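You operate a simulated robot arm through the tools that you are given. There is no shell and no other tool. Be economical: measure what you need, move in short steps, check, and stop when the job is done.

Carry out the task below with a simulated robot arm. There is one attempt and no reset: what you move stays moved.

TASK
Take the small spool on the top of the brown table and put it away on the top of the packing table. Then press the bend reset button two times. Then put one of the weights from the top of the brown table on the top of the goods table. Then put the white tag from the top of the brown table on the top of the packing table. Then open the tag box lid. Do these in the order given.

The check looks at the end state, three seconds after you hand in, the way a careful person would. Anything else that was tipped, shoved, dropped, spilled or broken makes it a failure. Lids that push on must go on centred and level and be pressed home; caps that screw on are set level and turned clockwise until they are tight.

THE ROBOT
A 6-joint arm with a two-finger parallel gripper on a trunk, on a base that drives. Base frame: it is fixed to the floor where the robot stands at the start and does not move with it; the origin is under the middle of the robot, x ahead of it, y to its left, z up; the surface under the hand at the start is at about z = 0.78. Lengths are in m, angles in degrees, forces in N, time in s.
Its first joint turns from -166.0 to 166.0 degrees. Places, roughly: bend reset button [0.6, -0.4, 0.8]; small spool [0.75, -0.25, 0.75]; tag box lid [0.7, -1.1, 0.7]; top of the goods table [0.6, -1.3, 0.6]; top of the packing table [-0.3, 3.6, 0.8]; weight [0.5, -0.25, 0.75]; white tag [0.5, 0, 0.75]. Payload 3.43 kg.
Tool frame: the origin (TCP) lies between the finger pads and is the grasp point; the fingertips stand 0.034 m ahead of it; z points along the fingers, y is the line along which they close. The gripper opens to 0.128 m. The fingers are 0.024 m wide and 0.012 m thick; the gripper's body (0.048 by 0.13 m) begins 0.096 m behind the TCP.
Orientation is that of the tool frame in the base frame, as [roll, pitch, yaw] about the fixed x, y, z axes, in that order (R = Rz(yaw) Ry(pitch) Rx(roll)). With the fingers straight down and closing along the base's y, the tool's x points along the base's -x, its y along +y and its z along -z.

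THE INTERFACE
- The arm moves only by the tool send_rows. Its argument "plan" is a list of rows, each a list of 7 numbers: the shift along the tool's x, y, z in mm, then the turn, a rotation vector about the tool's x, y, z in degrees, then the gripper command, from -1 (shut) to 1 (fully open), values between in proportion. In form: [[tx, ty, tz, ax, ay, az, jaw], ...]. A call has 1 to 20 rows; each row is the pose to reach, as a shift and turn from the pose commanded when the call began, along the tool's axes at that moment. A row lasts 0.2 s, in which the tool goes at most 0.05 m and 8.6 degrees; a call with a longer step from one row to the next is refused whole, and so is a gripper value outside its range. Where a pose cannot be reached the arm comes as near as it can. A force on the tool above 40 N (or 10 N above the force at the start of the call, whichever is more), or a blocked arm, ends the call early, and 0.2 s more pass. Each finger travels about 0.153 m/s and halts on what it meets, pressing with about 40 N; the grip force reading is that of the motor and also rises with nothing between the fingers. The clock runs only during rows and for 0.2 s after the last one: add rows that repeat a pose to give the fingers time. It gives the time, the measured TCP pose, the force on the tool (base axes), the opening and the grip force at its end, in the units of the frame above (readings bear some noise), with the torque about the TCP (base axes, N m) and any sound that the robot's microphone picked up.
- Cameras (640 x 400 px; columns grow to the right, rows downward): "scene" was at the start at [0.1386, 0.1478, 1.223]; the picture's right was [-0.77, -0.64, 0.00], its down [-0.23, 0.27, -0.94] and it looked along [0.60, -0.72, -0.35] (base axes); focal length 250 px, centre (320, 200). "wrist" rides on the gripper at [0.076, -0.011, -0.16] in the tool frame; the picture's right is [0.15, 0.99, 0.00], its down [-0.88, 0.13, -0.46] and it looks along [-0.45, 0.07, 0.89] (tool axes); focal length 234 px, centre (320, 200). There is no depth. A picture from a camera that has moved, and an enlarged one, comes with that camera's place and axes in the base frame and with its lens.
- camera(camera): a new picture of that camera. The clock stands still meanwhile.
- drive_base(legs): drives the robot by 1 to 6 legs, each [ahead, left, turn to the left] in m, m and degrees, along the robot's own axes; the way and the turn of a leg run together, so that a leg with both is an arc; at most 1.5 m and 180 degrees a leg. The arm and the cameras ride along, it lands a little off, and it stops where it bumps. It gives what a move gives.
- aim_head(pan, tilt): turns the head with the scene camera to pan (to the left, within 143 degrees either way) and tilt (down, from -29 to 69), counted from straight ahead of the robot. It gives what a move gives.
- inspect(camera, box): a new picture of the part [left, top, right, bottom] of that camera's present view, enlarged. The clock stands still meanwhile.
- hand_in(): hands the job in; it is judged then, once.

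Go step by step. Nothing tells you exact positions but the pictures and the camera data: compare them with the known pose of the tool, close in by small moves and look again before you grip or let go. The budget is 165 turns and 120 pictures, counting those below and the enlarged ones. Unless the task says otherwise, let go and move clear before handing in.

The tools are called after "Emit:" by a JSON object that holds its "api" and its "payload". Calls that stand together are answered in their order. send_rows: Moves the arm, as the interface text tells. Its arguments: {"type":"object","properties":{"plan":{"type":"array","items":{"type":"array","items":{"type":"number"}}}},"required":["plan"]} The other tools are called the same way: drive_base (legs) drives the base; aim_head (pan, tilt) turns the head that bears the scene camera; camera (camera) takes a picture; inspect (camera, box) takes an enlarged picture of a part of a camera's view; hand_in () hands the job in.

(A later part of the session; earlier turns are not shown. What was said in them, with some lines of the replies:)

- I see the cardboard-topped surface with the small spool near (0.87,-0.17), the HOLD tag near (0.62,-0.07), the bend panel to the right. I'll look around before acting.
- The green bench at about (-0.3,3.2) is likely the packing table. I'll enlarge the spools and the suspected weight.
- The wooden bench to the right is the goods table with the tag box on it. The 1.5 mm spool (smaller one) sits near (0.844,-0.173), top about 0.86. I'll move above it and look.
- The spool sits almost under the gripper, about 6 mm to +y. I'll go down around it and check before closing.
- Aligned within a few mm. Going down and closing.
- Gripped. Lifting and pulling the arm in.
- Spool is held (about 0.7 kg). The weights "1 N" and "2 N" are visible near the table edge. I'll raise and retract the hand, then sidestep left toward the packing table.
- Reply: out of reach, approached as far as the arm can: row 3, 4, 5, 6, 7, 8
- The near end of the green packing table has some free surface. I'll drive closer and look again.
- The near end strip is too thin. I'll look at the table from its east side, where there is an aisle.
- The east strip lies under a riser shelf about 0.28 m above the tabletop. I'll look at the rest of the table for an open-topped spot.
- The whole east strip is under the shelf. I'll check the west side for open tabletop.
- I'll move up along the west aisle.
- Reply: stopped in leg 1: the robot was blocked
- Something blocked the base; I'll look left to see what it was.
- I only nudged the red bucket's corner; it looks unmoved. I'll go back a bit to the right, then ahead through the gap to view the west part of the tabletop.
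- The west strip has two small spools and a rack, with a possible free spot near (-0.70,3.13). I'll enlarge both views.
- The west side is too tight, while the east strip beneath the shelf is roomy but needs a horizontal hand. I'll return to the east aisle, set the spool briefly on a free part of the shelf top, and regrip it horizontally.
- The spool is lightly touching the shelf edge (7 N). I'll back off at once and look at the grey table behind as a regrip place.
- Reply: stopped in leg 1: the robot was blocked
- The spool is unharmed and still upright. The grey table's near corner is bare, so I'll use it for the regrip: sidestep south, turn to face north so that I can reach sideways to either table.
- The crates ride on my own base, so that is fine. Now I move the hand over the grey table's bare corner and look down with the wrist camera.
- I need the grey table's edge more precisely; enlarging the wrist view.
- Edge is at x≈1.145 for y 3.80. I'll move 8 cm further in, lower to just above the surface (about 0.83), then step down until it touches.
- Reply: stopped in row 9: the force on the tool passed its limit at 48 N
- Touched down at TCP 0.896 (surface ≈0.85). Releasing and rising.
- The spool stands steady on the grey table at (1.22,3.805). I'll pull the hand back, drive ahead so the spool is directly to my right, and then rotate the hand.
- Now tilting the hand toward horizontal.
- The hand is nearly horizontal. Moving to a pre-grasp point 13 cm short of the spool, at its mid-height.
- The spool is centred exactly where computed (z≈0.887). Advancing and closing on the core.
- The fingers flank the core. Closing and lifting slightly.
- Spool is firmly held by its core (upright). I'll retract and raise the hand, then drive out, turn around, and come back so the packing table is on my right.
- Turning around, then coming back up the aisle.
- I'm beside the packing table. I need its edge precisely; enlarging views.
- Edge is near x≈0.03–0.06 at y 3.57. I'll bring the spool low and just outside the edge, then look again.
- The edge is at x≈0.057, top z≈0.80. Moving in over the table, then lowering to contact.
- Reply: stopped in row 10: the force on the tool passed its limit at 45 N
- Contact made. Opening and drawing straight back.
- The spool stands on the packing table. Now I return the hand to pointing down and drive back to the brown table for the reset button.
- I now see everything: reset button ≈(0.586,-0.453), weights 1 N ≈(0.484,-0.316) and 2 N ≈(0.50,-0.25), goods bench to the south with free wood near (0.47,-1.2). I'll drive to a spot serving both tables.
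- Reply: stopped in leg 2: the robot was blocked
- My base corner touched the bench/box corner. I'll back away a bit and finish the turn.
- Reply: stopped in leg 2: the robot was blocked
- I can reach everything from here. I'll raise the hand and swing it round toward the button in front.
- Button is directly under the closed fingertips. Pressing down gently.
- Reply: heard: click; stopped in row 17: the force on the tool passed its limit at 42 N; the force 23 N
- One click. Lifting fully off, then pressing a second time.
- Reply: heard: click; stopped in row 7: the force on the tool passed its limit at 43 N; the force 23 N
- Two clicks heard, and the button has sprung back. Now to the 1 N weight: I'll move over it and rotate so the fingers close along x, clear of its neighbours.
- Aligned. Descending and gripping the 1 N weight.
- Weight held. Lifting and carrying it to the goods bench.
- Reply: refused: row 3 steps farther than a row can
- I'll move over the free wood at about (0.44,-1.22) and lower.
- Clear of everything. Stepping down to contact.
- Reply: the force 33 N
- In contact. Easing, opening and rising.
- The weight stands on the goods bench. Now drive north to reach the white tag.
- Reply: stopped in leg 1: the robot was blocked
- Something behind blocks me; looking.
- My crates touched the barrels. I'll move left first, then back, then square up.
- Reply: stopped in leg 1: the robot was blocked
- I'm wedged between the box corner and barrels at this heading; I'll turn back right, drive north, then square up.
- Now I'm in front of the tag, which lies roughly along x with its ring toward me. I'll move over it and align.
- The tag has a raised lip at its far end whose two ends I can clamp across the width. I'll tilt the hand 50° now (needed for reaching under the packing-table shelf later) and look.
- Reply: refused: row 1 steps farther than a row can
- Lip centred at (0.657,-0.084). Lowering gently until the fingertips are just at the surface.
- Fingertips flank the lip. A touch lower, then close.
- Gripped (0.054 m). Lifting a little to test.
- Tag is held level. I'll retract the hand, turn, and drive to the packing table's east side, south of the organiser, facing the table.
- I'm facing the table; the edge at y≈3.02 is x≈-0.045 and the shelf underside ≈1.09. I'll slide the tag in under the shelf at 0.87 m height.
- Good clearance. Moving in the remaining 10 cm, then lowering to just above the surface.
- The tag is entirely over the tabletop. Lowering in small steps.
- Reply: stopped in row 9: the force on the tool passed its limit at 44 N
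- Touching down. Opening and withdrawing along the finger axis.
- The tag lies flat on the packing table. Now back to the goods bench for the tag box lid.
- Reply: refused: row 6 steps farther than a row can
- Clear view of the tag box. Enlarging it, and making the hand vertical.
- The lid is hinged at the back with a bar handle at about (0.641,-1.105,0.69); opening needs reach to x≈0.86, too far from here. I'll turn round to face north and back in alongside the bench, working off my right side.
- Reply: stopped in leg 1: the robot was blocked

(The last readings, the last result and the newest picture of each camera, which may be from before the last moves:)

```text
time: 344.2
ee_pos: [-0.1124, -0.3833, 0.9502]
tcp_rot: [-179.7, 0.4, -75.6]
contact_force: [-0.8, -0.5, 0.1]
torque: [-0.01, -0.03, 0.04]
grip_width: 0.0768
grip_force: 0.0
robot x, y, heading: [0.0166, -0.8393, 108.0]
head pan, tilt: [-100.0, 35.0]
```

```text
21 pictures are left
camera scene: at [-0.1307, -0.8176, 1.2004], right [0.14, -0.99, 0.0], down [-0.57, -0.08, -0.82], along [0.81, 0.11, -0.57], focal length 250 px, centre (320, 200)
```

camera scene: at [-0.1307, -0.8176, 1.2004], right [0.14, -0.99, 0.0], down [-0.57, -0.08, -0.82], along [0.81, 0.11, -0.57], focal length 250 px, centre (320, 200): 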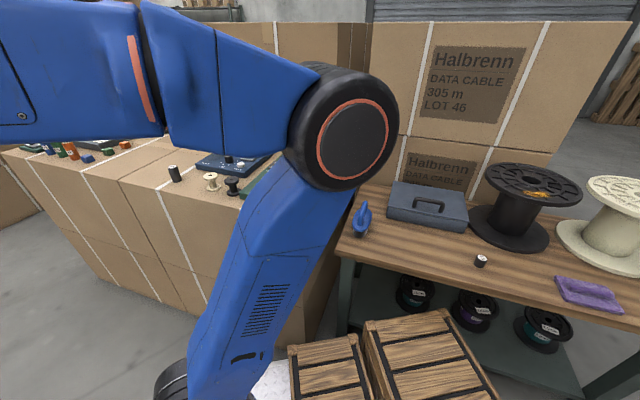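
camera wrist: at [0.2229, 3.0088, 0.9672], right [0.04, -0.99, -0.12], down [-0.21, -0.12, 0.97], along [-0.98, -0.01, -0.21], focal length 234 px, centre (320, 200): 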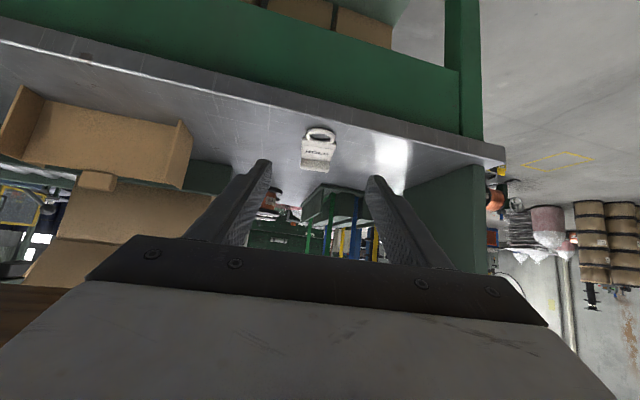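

Blocked a little early, but from here the lid's whole arc is within reach (0.68–0.90 m). Swinging the hand round to the box.

Emit:
{"api": "send_rows", "payload": {"plan": [[13, -42, 0, 0, 0, 1, 0], [27, -85, 0, 0, 0, 2, 0], [40, -128, 0, 0, 0, 3, 0], [54, -170, 0, 0, 0, 4, 0], [67, -213, 0, 0, 0, 5, 0], [80, -255, 0, 0, 0, 6, 0], [94, -298, 0, 0, 0, 8, 0], [131, -325, 0, 0, 0, 10, 0], [167, -353, 0, 0, 0, 11, 0], [204, -380, 0, 0, 0, 12, 0], [240, -408, 0, 0, 0, 14, 0], [277, -435, 0, 0, 0, 15, 0], [313, -463, 0, 0, 0, 16, 0], [350, -490, 0, 0, 0, 18, 0], [393, -491, 0, 0, 0, 20, 0], [436, -492, 0, 0, 0, 22, 0], [480, -493, 0, 0, 0, 23, 0], [523, -494, 0, 0, 0, 24, 0], [566, -495, 0, 0, 0, 25, 0], [609, -496, 0, 0, 0, 26, 0]]}}

```text
time: 348.4
ee_pos: [0.5196, -0.8494, 0.9484]
tcp_rot: [-179.9, 0.6, -101.7]
contact_force: [-0.4, 0.3, 0.0]
torque: [0.02, -0.05, 0.03]
grip_width: 0.0639
grip_force: 0.1
robot x, y, heading: [0.0181, -0.8366, 107.9]
head pan, tilt: [-100.0, 35.0]
```

Emit:
{"api": "send_rows", "payload": {"plan": [[32, -24, 10, 0, 0, 0, -0.1], [64, -48, 20, 0, 0, 0, -0.2], [97, -73, 30, 0, 0, 0, -0.2], [129, -97, 45, 0, 0, 0, -0.2], [161, -121, 60, 0, 0, 0, -0.2], [194, -146, 75, 0, 0, 0, -0.2], [226, -170, 90, 0, 0, 0, -0.2], [226, -170, 130, 0, 0, 0, -0.2], [226, -170, 150, 0, 0, 0, -0.2], [226, -170, 150, 0, 0, 0, -0.2]]}}

Emit:
{"api": "camera", "payload": {"camera": "wrist"}}

Emit:
{"api": "inspect", "payload": {"camera": "scene", "box": [340, 130, 500, 250]}}

```text
time: 350.6
ee_pos: [0.6422, -1.1035, 0.795]
tcp_rot: [-179.9, 0.5, -101.7]
contact_force: [0.2, 0.5, -0.5]
torque: [-0.05, 0.0, 0.02]
grip_width: 0.0513
grip_force: 0.0
robot x, y, heading: [0.0204, -0.8365, 107.7]
head pan, tilt: [-100.0, 35.0]
```

```text
20 pictures are left
camera wrist: at [0.6377, -1.1816, 0.9544], right [-1.0, 0.06, 0.0], down [0.05, 0.88, 0.46], along [0.03, 0.46, -0.89], focal length 234 px, centre (320, 200)
```

wrist: 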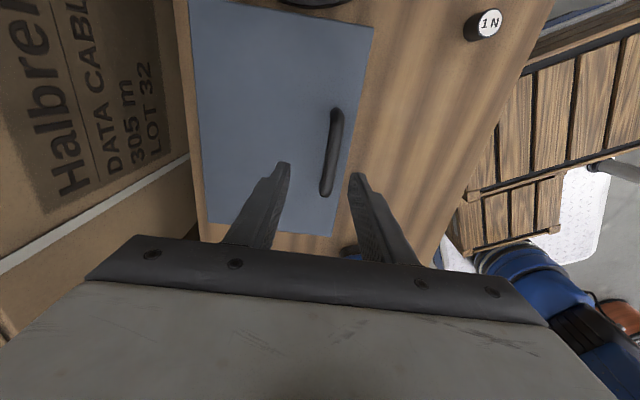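

```text
3.33 times, centred on (420, 190) of scene
camera zoom: at [-0.1305, -0.8175, 1.2005], right [0.14, -0.99, 0.0], down [-0.57, -0.08, -0.82], along [0.81, 0.11, -0.57], focal length 835 px, centre (-13, 233)
```

zoom: 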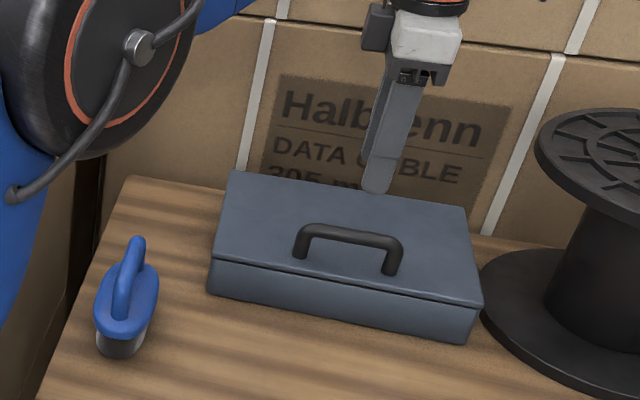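

The bar is about 12 mm west of centre. Correcting and descending around it.

Emit:
{"api": "send_rows", "payload": {"plan": [[0, 12, 25, 0, 0, 0, -0.2], [0, 12, 60, 0, 0, 0, -0.2], [0, 12, 85, 0, 0, 0, -0.2], [0, 12, 96, 0, 0, 0, -0.2], [0, 12, 96, 0, 0, 0, -0.2]]}}

Emit:
{"api": "camera", "payload": {"camera": "wrist"}}

Emit:
{"api": "inspect", "payload": {"camera": "scene", "box": [340, 130, 500, 250]}}

```text
time: 351.8
ee_pos: [0.6304, -1.0994, 0.6983]
tcp_rot: [180.0, 0.6, -101.6]
contact_force: [0.1, -0.3, -0.9]
torque: [0.01, 0.01, -0.01]
grip_width: 0.0511
grip_force: 0.1
robot x, y, heading: [0.0222, -0.8365, 107.8]
head pan, tilt: [-100.0, 35.0]
```

```text
18 pictures are left
camera wrist: at [0.6265, -1.1776, 0.857], right [-1.0, 0.06, 0.0], down [0.05, 0.88, 0.46], along [0.03, 0.46, -0.89], focal length 234 px, centre (320, 200)
```

wrist: 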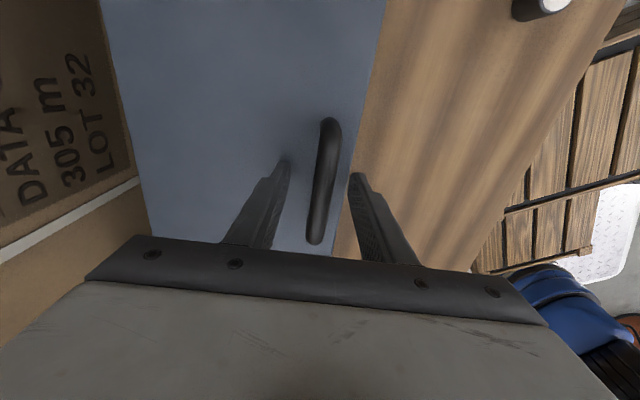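

```text
3.33 times, centred on (420, 190) of scene
camera zoom: at [-0.1306, -0.8177, 1.2005], right [0.14, -0.99, 0.0], down [-0.57, -0.08, -0.82], along [0.81, 0.11, -0.57], focal length 835 px, centre (-13, 233)
```

zoom: 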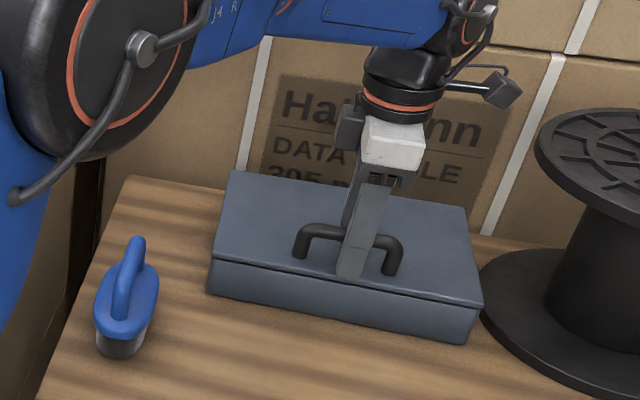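

The bar is between the fingers. Closing on it and starting the arc to about 30°.

Emit:
{"api": "send_rows", "payload": {"plan": [[0, 3, 0, 0, 0, 0, -0.5], [0, 3, 0, 0, 0, 0, -0.9], [0, 3, 0, 0, 0, 0, -1], [0, 3, 0, 0, 0, 0, -1], [0, -1, -15, 0, 0, 0, -1], [0, -6, -29, 0, 0, 0, -1], [0, -13, -43, 0, 0, 0, -1], [0, -21, -57, 0, 0, 0, -1], [0, -30, -69, 0, 0, 0, -1], [0, -40, -81, 0, 0, 0, -1]]}}

Emit:
{"api": "inspect", "payload": {"camera": "scene", "box": [340, 130, 500, 250]}}

```text
time: 352.9
ee_pos: [0.6307, -1.1001, 0.7078]
tcp_rot: [-179.8, 0.5, -101.4]
contact_force: [11.8, -7.5, -3.5]
torque: [-0.58, -0.12, 0.12]
grip_width: 0.0153
grip_force: 45.0
robot x, y, heading: [0.0171, -0.8391, 108.2]
head pan, tilt: [-100.0, 35.0]
stopped in row 5: the force on the tool passed its limit at 44 N (the readings are from after the stop); the commanded pose is now the measured one
```

```text
3.33 times, centred on (420, 190) of scene
camera zoom: at [-0.1302, -0.8178, 1.2005], right [0.14, -0.99, 0.0], down [-0.57, -0.08, -0.82], along [0.81, 0.11, -0.57], focal length 835 px, centre (-13, 233)
```

zoom: 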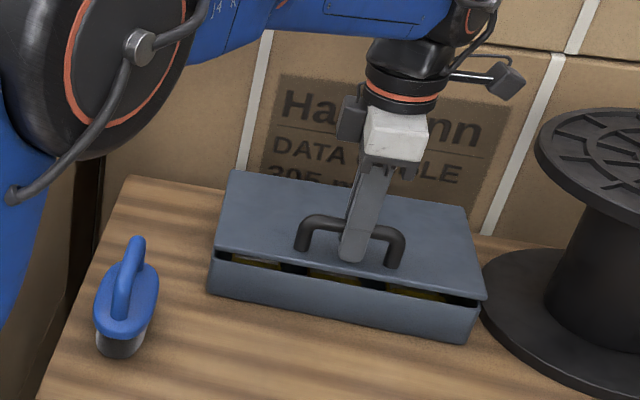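

The lid is hinged and has begun to rise, but I pulled too fast. Continuing in finer steps.

Emit:
{"api": "send_rows", "payload": {"plan": [[0, 0, 0, 0, 0, 0, -0.9], [0, -1, -4, 0, 0, 0, -0.9], [0, -2, -7, 0, 0, 0, -0.9], [0, -3, -11, 0, 0, 0, -0.9], [0, -5, -15, 0, 0, 0, -0.9], [0, -6, -18, 0, 0, 0, -0.9], [0, -8, -22, 0, 0, 0, -0.9], [0, -11, -29, 0, 0, 0, -0.9], [0, -15, -36, 0, 0, 0, -0.9], [0, -18, -42, 0, 0, 0, -0.9], [0, -23, -49, 0, 0, 0, -0.9], [0, -27, -55, 0, 0, 0, -0.9], [0, -32, -62, 0, 0, 0, -0.9], [0, -37, -67, 0, 0, 0, -0.9], [0, -42, -73, 0, 0, 0, -0.9], [0, -47, -79, 0, 0, 0, -0.9]]}}

Emit:
{"api": "inspect", "payload": {"camera": "scene", "box": [340, 110, 500, 250]}}

```text
time: 353.9
ee_pos: [0.6337, -1.1006, 0.7165]
tcp_rot: [-179.9, 0.5, -101.6]
contact_force: [11.5, -9.0, -4.7]
torque: [0.23, -0.14, 0.19]
grip_width: 0.0154
grip_force: 45.5
robot x, y, heading: [0.0183, -0.8367, 107.8]
head pan, tilt: [-100.0, 35.0]
stopped in row 4: the force on the tool passed its limit at 41 N (the readings are from after the stop); the commanded pose is now the measured one
```

```text
2.86 times, centred on (420, 180) of scene
camera zoom: at [-0.1301, -0.8179, 1.2005], right [0.14, -0.99, 0.0], down [-0.57, -0.08, -0.82], along [0.81, 0.11, -0.57], focal length 716 px, centre (34, 257)
```

zoom: 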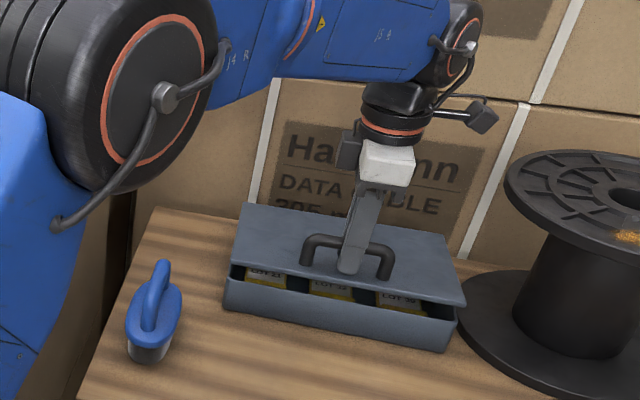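

The force comes mostly sideways (toward the hinge), so the true arc needs more backward motion. Trying a path with more of it.

Emit:
{"api": "send_rows", "payload": {"plan": [[0, -3, 0, 0, 0, 0, -0.7], [0, -5, -2, 0, 0, 0, -0.7], [0, -6, -4, 0, 0, 0, -0.7], [0, -8, -6, 0, 0, 0, -0.7], [0, -9, -8, 0, 0, 0, -0.7], [0, -11, -11, 0, 0, 0, -0.7]]}}

```text
time: 355.3
ee_pos: [0.6436, -1.1022, 0.7282]
tcp_rot: [-179.8, 0.4, -101.5]
contact_force: [-22.2, 8.0, 8.5]
torque: [0.16, 0.43, 0.03]
grip_width: 0.0325
grip_force: 11.5
robot x, y, heading: [0.0159, -0.8367, 107.9]
head pan, tilt: [-100.0, 35.0]
```

I loosened the jaw by mistake; checking before going on.

Emit:
{"api": "inspect", "payload": {"camera": "scene", "box": [340, 110, 500, 250]}}

Emit:
{"api": "camera", "payload": {"camera": "wrist"}}

```text
2.86 times, centred on (420, 180) of scene
camera zoom: at [-0.1314, -0.8173, 1.2003], right [0.14, -0.99, 0.0], down [-0.57, -0.08, -0.82], along [0.81, 0.11, -0.57], focal length 716 px, centre (34, 257)
```

zoom: 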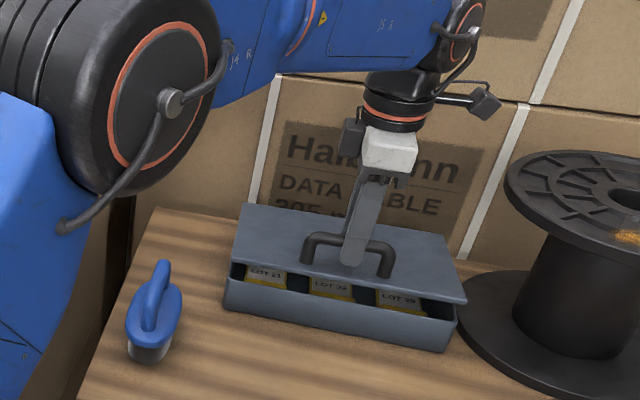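

```text
13 pictures are left
camera wrist: at [0.6395, -1.1804, 0.887], right [-1.0, 0.06, 0.0], down [0.05, 0.88, 0.46], along [0.03, 0.46, -0.89], focal length 234 px, centre (320, 200)
```

wrist: 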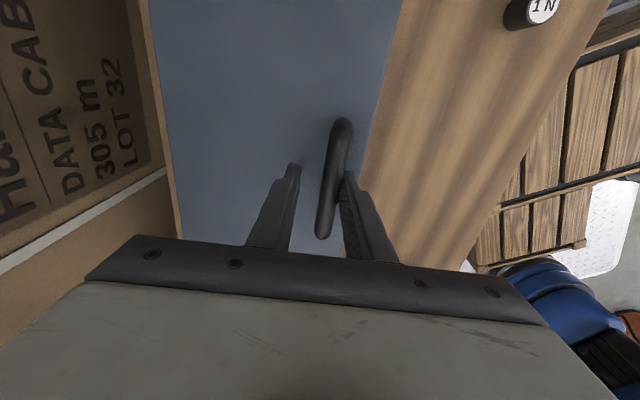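

The bar is now against the west finger; the lid stays up by hinge friction. Re-centring by 10 mm and regripping.

Emit:
{"api": "send_rows", "payload": {"plan": [[0, 3, 3, 0, 0, 0, -0.4], [0, 7, 5, 0, 0, 0, -0.4], [0, 10, 7, 0, 0, 0, -0.4], [0, 10, 7, 0, 0, 0, -0.7], [0, 10, 7, 0, 0, 0, -1], [0, 10, 7, 0, 0, 0, -1]]}}

```text
time: 356.4
ee_pos: [0.6285, -1.0989, 0.7228]
tcp_rot: [179.7, 0.7, -101.6]
contact_force: [-30.3, 13.0, 7.6]
torque: [0.61, 0.74, 0.14]
grip_width: 0.0153
grip_force: 39.8
robot x, y, heading: [0.017, -0.8338, 107.7]
head pan, tilt: [-100.0, 35.0]
stopped in row 5: the force on the tool passed its limit at 54 N (the readings are from after the stop); the commanded pose is now the measured one
```

Emit:
{"api": "send_rows", "payload": {"plan": [[0, 2, 0, 0, 0, 0, -1], [0, 4, 0, 0, 0, 0, -1], [0, 4, 0, 0, 0, 0, -1]]}}

```text
time: 357.2
ee_pos: [0.6285, -1.099, 0.7205]
tcp_rot: [179.8, 0.7, -101.6]
contact_force: [5.2, -8.5, -0.2]
torque: [-0.12, -0.22, 0.06]
grip_width: 0.0155
grip_force: 45.2
robot x, y, heading: [0.0209, -0.8395, 107.9]
head pan, tilt: [-100.0, 35.0]
```

Now gripped with low force. I'll lift in small increments and watch the force.

Emit:
{"api": "send_rows", "payload": {"plan": [[0, 0, -2, 0, 0, 0, -1], [0, 0, -4, 0, 0, 0, -1], [0, -1, -6, 0, 0, 0, -1], [0, -1, -8, 0, 0, 0, -1], [0, -1, -8, 0, 0, 0, -1]]}}

```text
time: 358.2
ee_pos: [0.6303, -1.0986, 0.7276]
tcp_rot: [179.9, 0.6, -101.5]
contact_force: [9.3, -8.2, -5.5]
torque: [0.11, -0.31, 0.08]
grip_width: 0.0153
grip_force: 45.2
robot x, y, heading: [0.0163, -0.8411, 107.6]
head pan, tilt: [-100.0, 35.0]
stopped in row 4: the force on the tool passed its limit at 42 N (the readings are from after the stop); the commanded pose is now the measured one
```

The resistance seems rate-dependent; trying a much slower pull along the arc.

Emit:
{"api": "send_rows", "payload": {"plan": [[0, 0, -1, 0, 0, 0, -1], [0, -0.5, -2, 0, 0, 0, -1], [0, -0.8, -3, 0, 0, 0, -1], [0, -1.1, -4, 0, 0, 0, -1], [0, -1.4, -5, 0, 0, 0, -1], [0, -1.7, -6, 0, 0, 0, -1], [0, -2, -7, 0, 0, 0, -1], [0, -2.3, -8, 0, 0, 0, -1], [0, -2.6, -9, 0, 0, 0, -1], [0, -3, -10, 0, 0, 0, -1], [0, -3.3, -11, 0, 0, 0, -1], [0, -3.6, -12, 0, 0, 0, -1]]}}

```text
time: 360.8
ee_pos: [0.6341, -1.0997, 0.7396]
tcp_rot: [179.8, 0.8, -101.5]
contact_force: [27.6, 1.3, -11.6]
torque: [-0.07, -0.57, 0.19]
grip_width: 0.0156
grip_force: 45.2
robot x, y, heading: [0.0186, -0.8372, 107.5]
head pan, tilt: [-100.0, 35.0]
```

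Completed smoothly; the sideways pull shows I need ~2–3 mm more backward. Continuing along a corrected arc.

Emit:
{"api": "send_rows", "payload": {"plan": [[0, -2, -1, 0, 0, 0, -1], [0, -4, -3.6, 0, 0, 0, -1], [0, -5.7, -7.1, 0, 0, 0, -1], [0, -7.4, -10.5, 0, 0, 0, -1], [0, -9.2, -14, 0, 0, 0, -1], [0, -11, -17.4, 0, 0, 0, -1], [0, -13, -20.7, 0, 0, 0, -1], [0, -15, -24.1, 0, 0, 0, -1], [0, -17, -27.3, 0, 0, 0, -1], [0, -19.2, -30.6, 0, 0, 0, -1], [0, -21.4, -33.7, 0, 0, 0, -1]]}}

```text
time: 363.2
ee_pos: [0.6526, -1.1045, 0.7768]
tcp_rot: [180.0, 0.7, -101.7]
contact_force: [-27.5, 20.0, 20.7]
torque: [0.4, 0.8, 0.42]
grip_width: 0.0157
grip_force: 44.8
robot x, y, heading: [0.0193, -0.8389, 107.7]
head pan, tilt: [-100.0, 35.0]
```

Good progress (lid ≈20°). Correcting the small offset and continuing.

Emit:
{"api": "send_rows", "payload": {"plan": [[0, 2, -3.5, 0, 0, 0, -1], [0, 0.3, -6, 0, 0, 0, -1], [0, -1.6, -8.6, 0, 0, 0, -1], [0, -3.4, -11, 0, 0, 0, -1], [0, -5.3, -13.5, 0, 0, 0, -1], [0, -7.2, -16, 0, 0, 0, -1], [0, -9.2, -18.3, 0, 0, 0, -1], [0, -11.2, -20.6, 0, 0, 0, -1], [0, -13.3, -23, 0, 0, 0, -1], [0, -17.5, -27.6, 0, 0, 0, -1], [0, -21.9, -31.9, 0, 0, 0, -1], [0, -26.4, -36.2, 0, 0, 0, -1]]}}

```text
time: 365.8
ee_pos: [0.6815, -1.1106, 0.8094]
tcp_rot: [179.9, 0.8, -101.4]
contact_force: [18.3, 5.2, -20.7]
torque: [0.75, -0.52, 0.48]
grip_width: 0.0157
grip_force: 44.7
robot x, y, heading: [0.014, -0.8353, 108.0]
head pan, tilt: [-100.0, 35.0]
```

Lid about 36°. Continuing along the arc with the radial correction.

Emit:
{"api": "send_rows", "payload": {"plan": [[0, -1.5, 1, 0, 0, 0, -1], [0, -4, -0.5, 0, 0, 0, -1], [0, -6.3, -2.5, 0, 0, 0, -1], [0, -11.1, -6.3, 0, 0, 0, -1], [0, -16.2, -10, 0, 0, 0, -1], [0, -21.3, -13.4, 0, 0, 0, -1], [0, -26.6, -16.7, 0, 0, 0, -1], [0, -31.9, -19.8, 0, 0, 0, -1], [0, -37.4, -22.7, 0, 0, 0, -1], [0, -43, -25.4, 0, 0, 0, -1]]}}

Emit:
{"api": "inspect", "payload": {"camera": "scene", "box": [330, 80, 510, 250]}}

```text
time: 368.0
ee_pos: [0.7216, -1.119, 0.8369]
tcp_rot: [-179.9, 0.7, -101.6]
contact_force: [-4.1, 6.7, 10.7]
torque: [0.51, 0.12, 0.68]
grip_width: 0.0154
grip_force: 44.9
robot x, y, heading: [0.0178, -0.836, 108.0]
head pan, tilt: [-100.0, 35.0]
```

```text
2.35 times, centred on (420, 165) of scene
camera zoom: at [-0.1309, -0.8174, 1.2004], right [0.14, -0.99, 0.0], down [-0.57, -0.08, -0.82], along [0.81, 0.11, -0.57], focal length 590 px, centre (85, 282)
```

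zoom: 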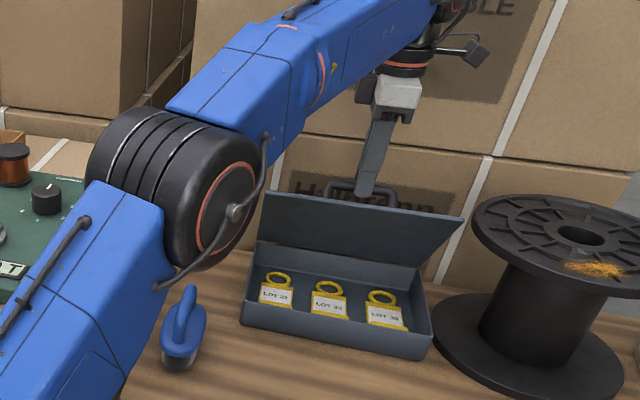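

The lid is at about 50° and rising smoothly. Continuing.

Emit:
{"api": "send_rows", "payload": {"plan": [[0, -2.8, -2, 0, 0, 0, -1], [0, -5.6, -3.5, 0, 0, 0, -1], [0, -11.3, -6, 0, 0, 0, -1], [0, -17.1, -8.2, 0, 0, 0, -1], [0, -23, -10.2, 0, 0, 0, -1], [0, -28.9, -12, 0, 0, 0, -1], [0, -34.9, -13.6, 0, 0, 0, -1], [0, -40.9, -15, 0, 0, 0, -1], [0, -47, -16.1, 0, 0, 0, -1], [0, -53, -16.9, 0, 0, 0, -1]]}}

```text
time: 370.2
ee_pos: [0.7558, -1.1217, 0.8442]
tcp_rot: [-180.0, 0.5, -101.8]
contact_force: [-10.5, -29.9, 14.8]
torque: [-0.82, 0.3, 1.1]
grip_width: 0.0161
grip_force: 44.9
out of reach, approached as far as the arm can: row 7, 8, 9, 10
robot x, y, heading: [0.0167, -0.8381, 107.7]
head pan, tilt: [-100.0, 35.0]
```

Near the reach limit with the hand vertical. I'll lean the hand back about 28° about the bar to extend reach, then continue.

Emit:
{"api": "send_rows", "payload": {"plan": [[0, 18, 4, 0, 0, 0, -1], [0, 20, 4, 7, 0, 0, -1], [0, 22, 4.5, 14, 0, 0, -1], [0, 24, 5, 21, 0, 0, -1], [0, 26, 6, 28, 0, 0, -1], [0, 23, 5.5, 28, 0, 0, -1], [0, 20, 5, 28, 0, 0, -1], [0, 17, 4.3, 28, 0, 0, -1], [0, 14, 3.6, 28, 0, 0, -1]]}}

Emit:
{"api": "inspect", "payload": {"camera": "scene", "box": [330, 80, 510, 250]}}

```text
time: 372.2
ee_pos: [0.7448, -1.1156, 0.8401]
tcp_rot: [-152.0, 0.5, -101.4]
contact_force: [-0.6, 8.5, 5.6]
torque: [0.07, 0.03, 1.23]
grip_width: 0.0154
grip_force: 45.3
robot x, y, heading: [0.0175, -0.836, 107.8]
head pan, tilt: [-100.0, 35.0]
```

```text
2.35 times, centred on (420, 165) of scene
camera zoom: at [-0.1307, -0.8172, 1.2004], right [0.14, -0.99, 0.0], down [-0.57, -0.08, -0.82], along [0.81, 0.11, -0.57], focal length 590 px, centre (85, 282)
```

zoom: 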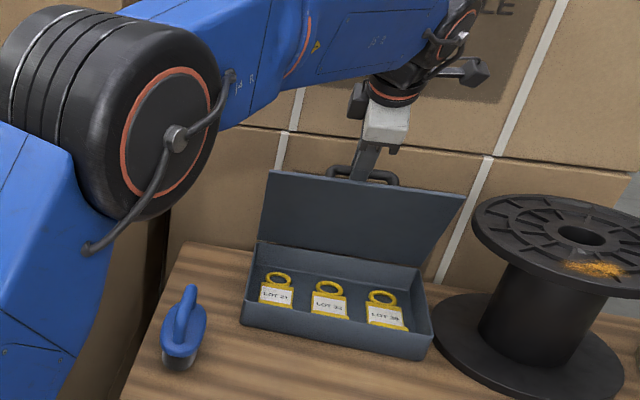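

The lean worked with low force; lid ≈65°. Continuing the arc toward 85–90°.

Emit:
{"api": "send_rows", "payload": {"plan": [[0, -4.4, 1.5, 0, 0, 0, -1], [0, -8.8, 3, 0, 0, 0, -1], [0, -13.1, 4.6, 0, 0, 0, -1], [0, -17.5, 6.3, 0, 0, 0, -1], [0, -21.8, 8.2, 0, 0, 0, -1], [0, -26, 10.2, 0, 0, 0, -1], [0, -30.1, 12.3, 0, 0, 0, -1], [0, -34.2, 14.5, 0, 0, 0, -1], [0, -38.2, 16.8, 0, 0, 0, -1], [0, -42.2, 19.2, 0, 0, 0, -1]]}}

```text
time: 374.4
ee_pos: [0.789, -1.1224, 0.8435]
tcp_rot: [-152.0, 0.6, -101.5]
contact_force: [3.2, 10.5, 13.8]
torque: [-0.3, -0.11, 1.09]
grip_width: 0.0155
grip_force: 44.6
robot x, y, heading: [0.02, -0.8393, 108.0]
head pan, tilt: [-100.0, 35.0]
```

Emit:
{"api": "send_rows", "payload": {"plan": [[0, -3.8, 2.6, 0, 0, 0, -1], [0, -7.7, 5.2, 0, 0, 0, -1], [0, -11.5, 7.9, 0, 0, 0, -1], [0, -15.2, 10.6, 0, 0, 0, -1], [0, -18.8, 13.6, 0, 0, 0, -1]]}}

Emit:
{"api": "inspect", "payload": {"camera": "scene", "box": [330, 80, 510, 250]}}

```text
time: 375.7
ee_pos: [0.8076, -1.1281, 0.8411]
tcp_rot: [-152.2, 0.5, -101.3]
contact_force: [-20.3, 9.4, 8.2]
torque: [-0.76, 4.44, 2.77]
grip_width: 0.0153
grip_force: 44.9
robot x, y, heading: [0.0213, -0.843, 107.9]
head pan, tilt: [-100.0, 35.0]
stopped in row 5: the force on the tool passed its limit at 42 N (the readings are from after the stop); the commanded pose is now the measured one
```

```text
2.35 times, centred on (420, 165) of scene
camera zoom: at [-0.1317, -0.8171, 1.2004], right [0.14, -0.99, 0.0], down [-0.57, -0.08, -0.82], along [0.81, 0.11, -0.57], focal length 590 px, centre (85, 282)
```

zoom: 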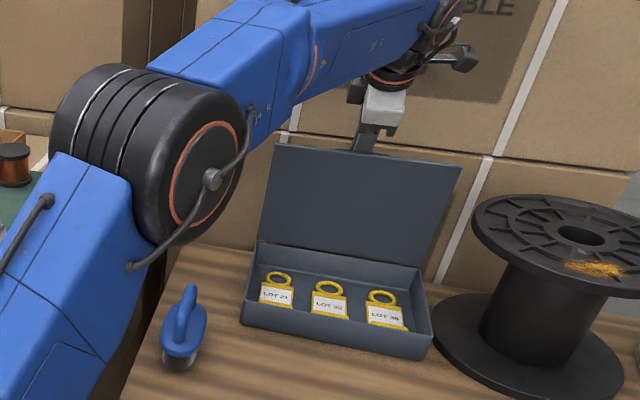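

Lid is near vertical; something began to press, so I stop here. I'll back off 2 mm and open the fingers slightly: if the lid wants to fall, the west finger still catches the bar.

Emit:
{"api": "send_rows", "payload": {"plan": [[0, 2, -1, 0, 0, 0, -1], [0, 2, -1, 0, 0, 0, -0.7], [0, 2, -1, 0, 0, 0, -0.55], [0, 2, -1, 0, 0, 0, -0.55], [0, 2, -1, 0, 0, 0, -0.55]]}}

Emit:
{"api": "camera", "payload": {"camera": "wrist"}}

```text
time: 376.9
ee_pos: [0.8055, -1.1282, 0.8419]
tcp_rot: [-152.2, 0.4, -101.4]
contact_force: [-7.0, 6.1, 34.2]
torque: [-0.13, 2.16, 0.65]
grip_width: 0.024
grip_force: 0.0
robot x, y, heading: [0.0194, -0.8376, 107.7]
head pan, tilt: [-100.0, 35.0]
```

```text
9 pictures are left
camera wrist: at [0.7281, -1.1911, 0.9871], right [-0.89, 0.03, -0.46], down [-0.15, 0.93, 0.35], along [0.44, 0.38, -0.81], focal length 234 px, centre (320, 200)
```

wrist: 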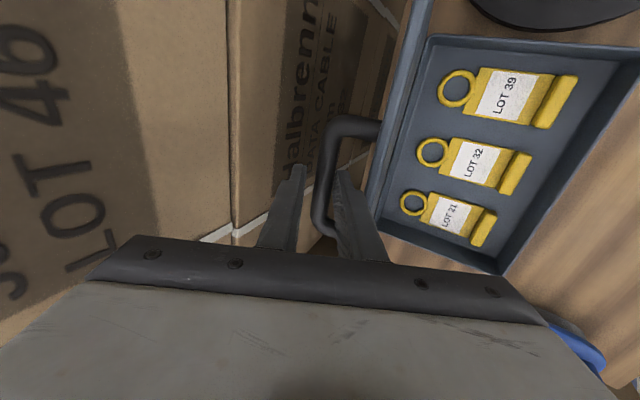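

The bar is free between the fingers and the lid stands upright. Withdrawing straight up.

Emit:
{"api": "send_rows", "payload": {"plan": [[0, -2.3, -4.4, 0, 0, 0, -0.55], [0, -4.7, -8.8, 0, 0, 0, -0.55], [0, -7, -13.2, 0, 0, 0, -0.55], [0, -9.4, -17.7, 0, 0, 0, -0.55], [0, -11.7, -22, 0, 0, 0, -0.55], [0, -14, -26.5, 0, 0, 0, -0.55], [0, -16.4, -31, 0, 0, 0, -0.55], [0, -18.8, -35.3, 0, 0, 0, -0.55], [0, -23.5, -44, 0, 0, 0, -0.55], [0, -28, -53, 0, 0, 0, -0.55]]}}

Emit:
{"api": "camera", "payload": {"camera": "wrist"}}

```text
time: 379.1
ee_pos: [0.807, -1.1286, 0.8995]
tcp_rot: [-152.4, 0.6, -101.4]
contact_force: [0.2, -0.3, 0.3]
torque: [0.0, -0.01, 0.02]
grip_width: 0.0292
grip_force: 0.1
robot x, y, heading: [0.0181, -0.8358, 107.8]
head pan, tilt: [-100.0, 35.0]
```

```text
8 pictures are left
camera wrist: at [0.7293, -1.1919, 1.0448], right [-0.89, 0.03, -0.46], down [-0.15, 0.92, 0.35], along [0.44, 0.38, -0.81], focal length 234 px, centre (320, 200)
```

wrist: 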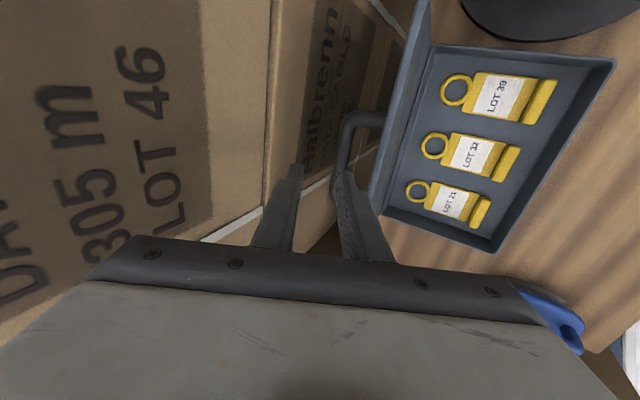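

The lid stays open on its own and the hand is free. Moving up and away, then checking the lid.

Emit:
{"api": "send_rows", "payload": {"plan": [[0, -14, -26, 0, 0, 0, -0.55], [0, -26, -50, 0, 0, 0, -0.55], [0, 10, -75, 0, 0, 0, -0.55], [0, 50, -97, 0, 0, 0, -0.55], [0, 90, -118, 0, 0, 0, -0.55], [0, 130, -139, 0, 0, 0, -0.55], [0, 170, -160, 0, 0, 0, -0.55], [0, 210, -181, 0, 0, 0, -0.55], [0, 210, -181, 0, 0, 0, -0.55]]}}

Emit:
{"api": "inspect", "payload": {"camera": "scene", "box": [330, 80, 510, 250]}}

```text
time: 381.1
ee_pos: [0.542, -1.0746, 0.9603]
tcp_rot: [-152.3, 0.6, -101.4]
contact_force: [-1.2, -0.5, 0.6]
torque: [0.0, 0.02, -0.01]
grip_width: 0.029
grip_force: 0.1
robot x, y, heading: [0.0149, -0.8402, 107.7]
head pan, tilt: [-100.0, 35.0]
```

```text
2.35 times, centred on (420, 165) of scene
camera zoom: at [-0.1308, -0.8176, 1.2004], right [0.14, -0.99, 0.0], down [-0.57, -0.08, -0.82], along [0.81, 0.11, -0.57], focal length 590 px, centre (85, 282)
```

zoom: 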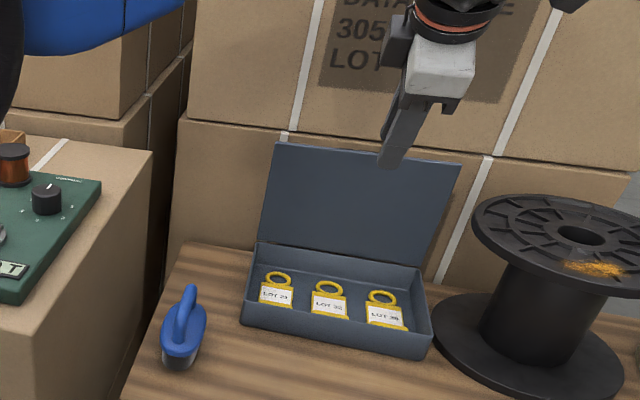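

The spool and the white tag are on the packing table, reset clicked twice, the 1 N weight stands on the goods table, and the tag box lid stays open, nearly upright. The hand is clear, so I'm handing in.

Emit:
{"api": "hand_in", "payload": {}}

```text
The job is handed in.
```

I did all five steps in order and handed the job in; I haven't seen a verdict from the check.

- **Spool:** The 1.5 mm spool stands on the packing table near its east edge, under the riser shelf. I set it down briefly on the grey table to change grip.
- **Button:** I pressed the bend reset button twice and heard a click each time.
- **Weight:** The 1 N weight stands on the front part of the goods table.
- **Tag:** The white tag lies flat on the packing table, south of the cardboard organiser, also under the shelf.
- **Lid:** The tag box lid stands open at roughly 85° on its own. I did not push it further, because that might have tipped the box.

**Bumps:** The base touched the red bucket, what I took to be the grey table, the brown stack and the barrels while driving. The held spool also leaned lightly on the packing table's shelf edge. I saw nothing moved or tipped afterwards, but I did not recheck each one closely.
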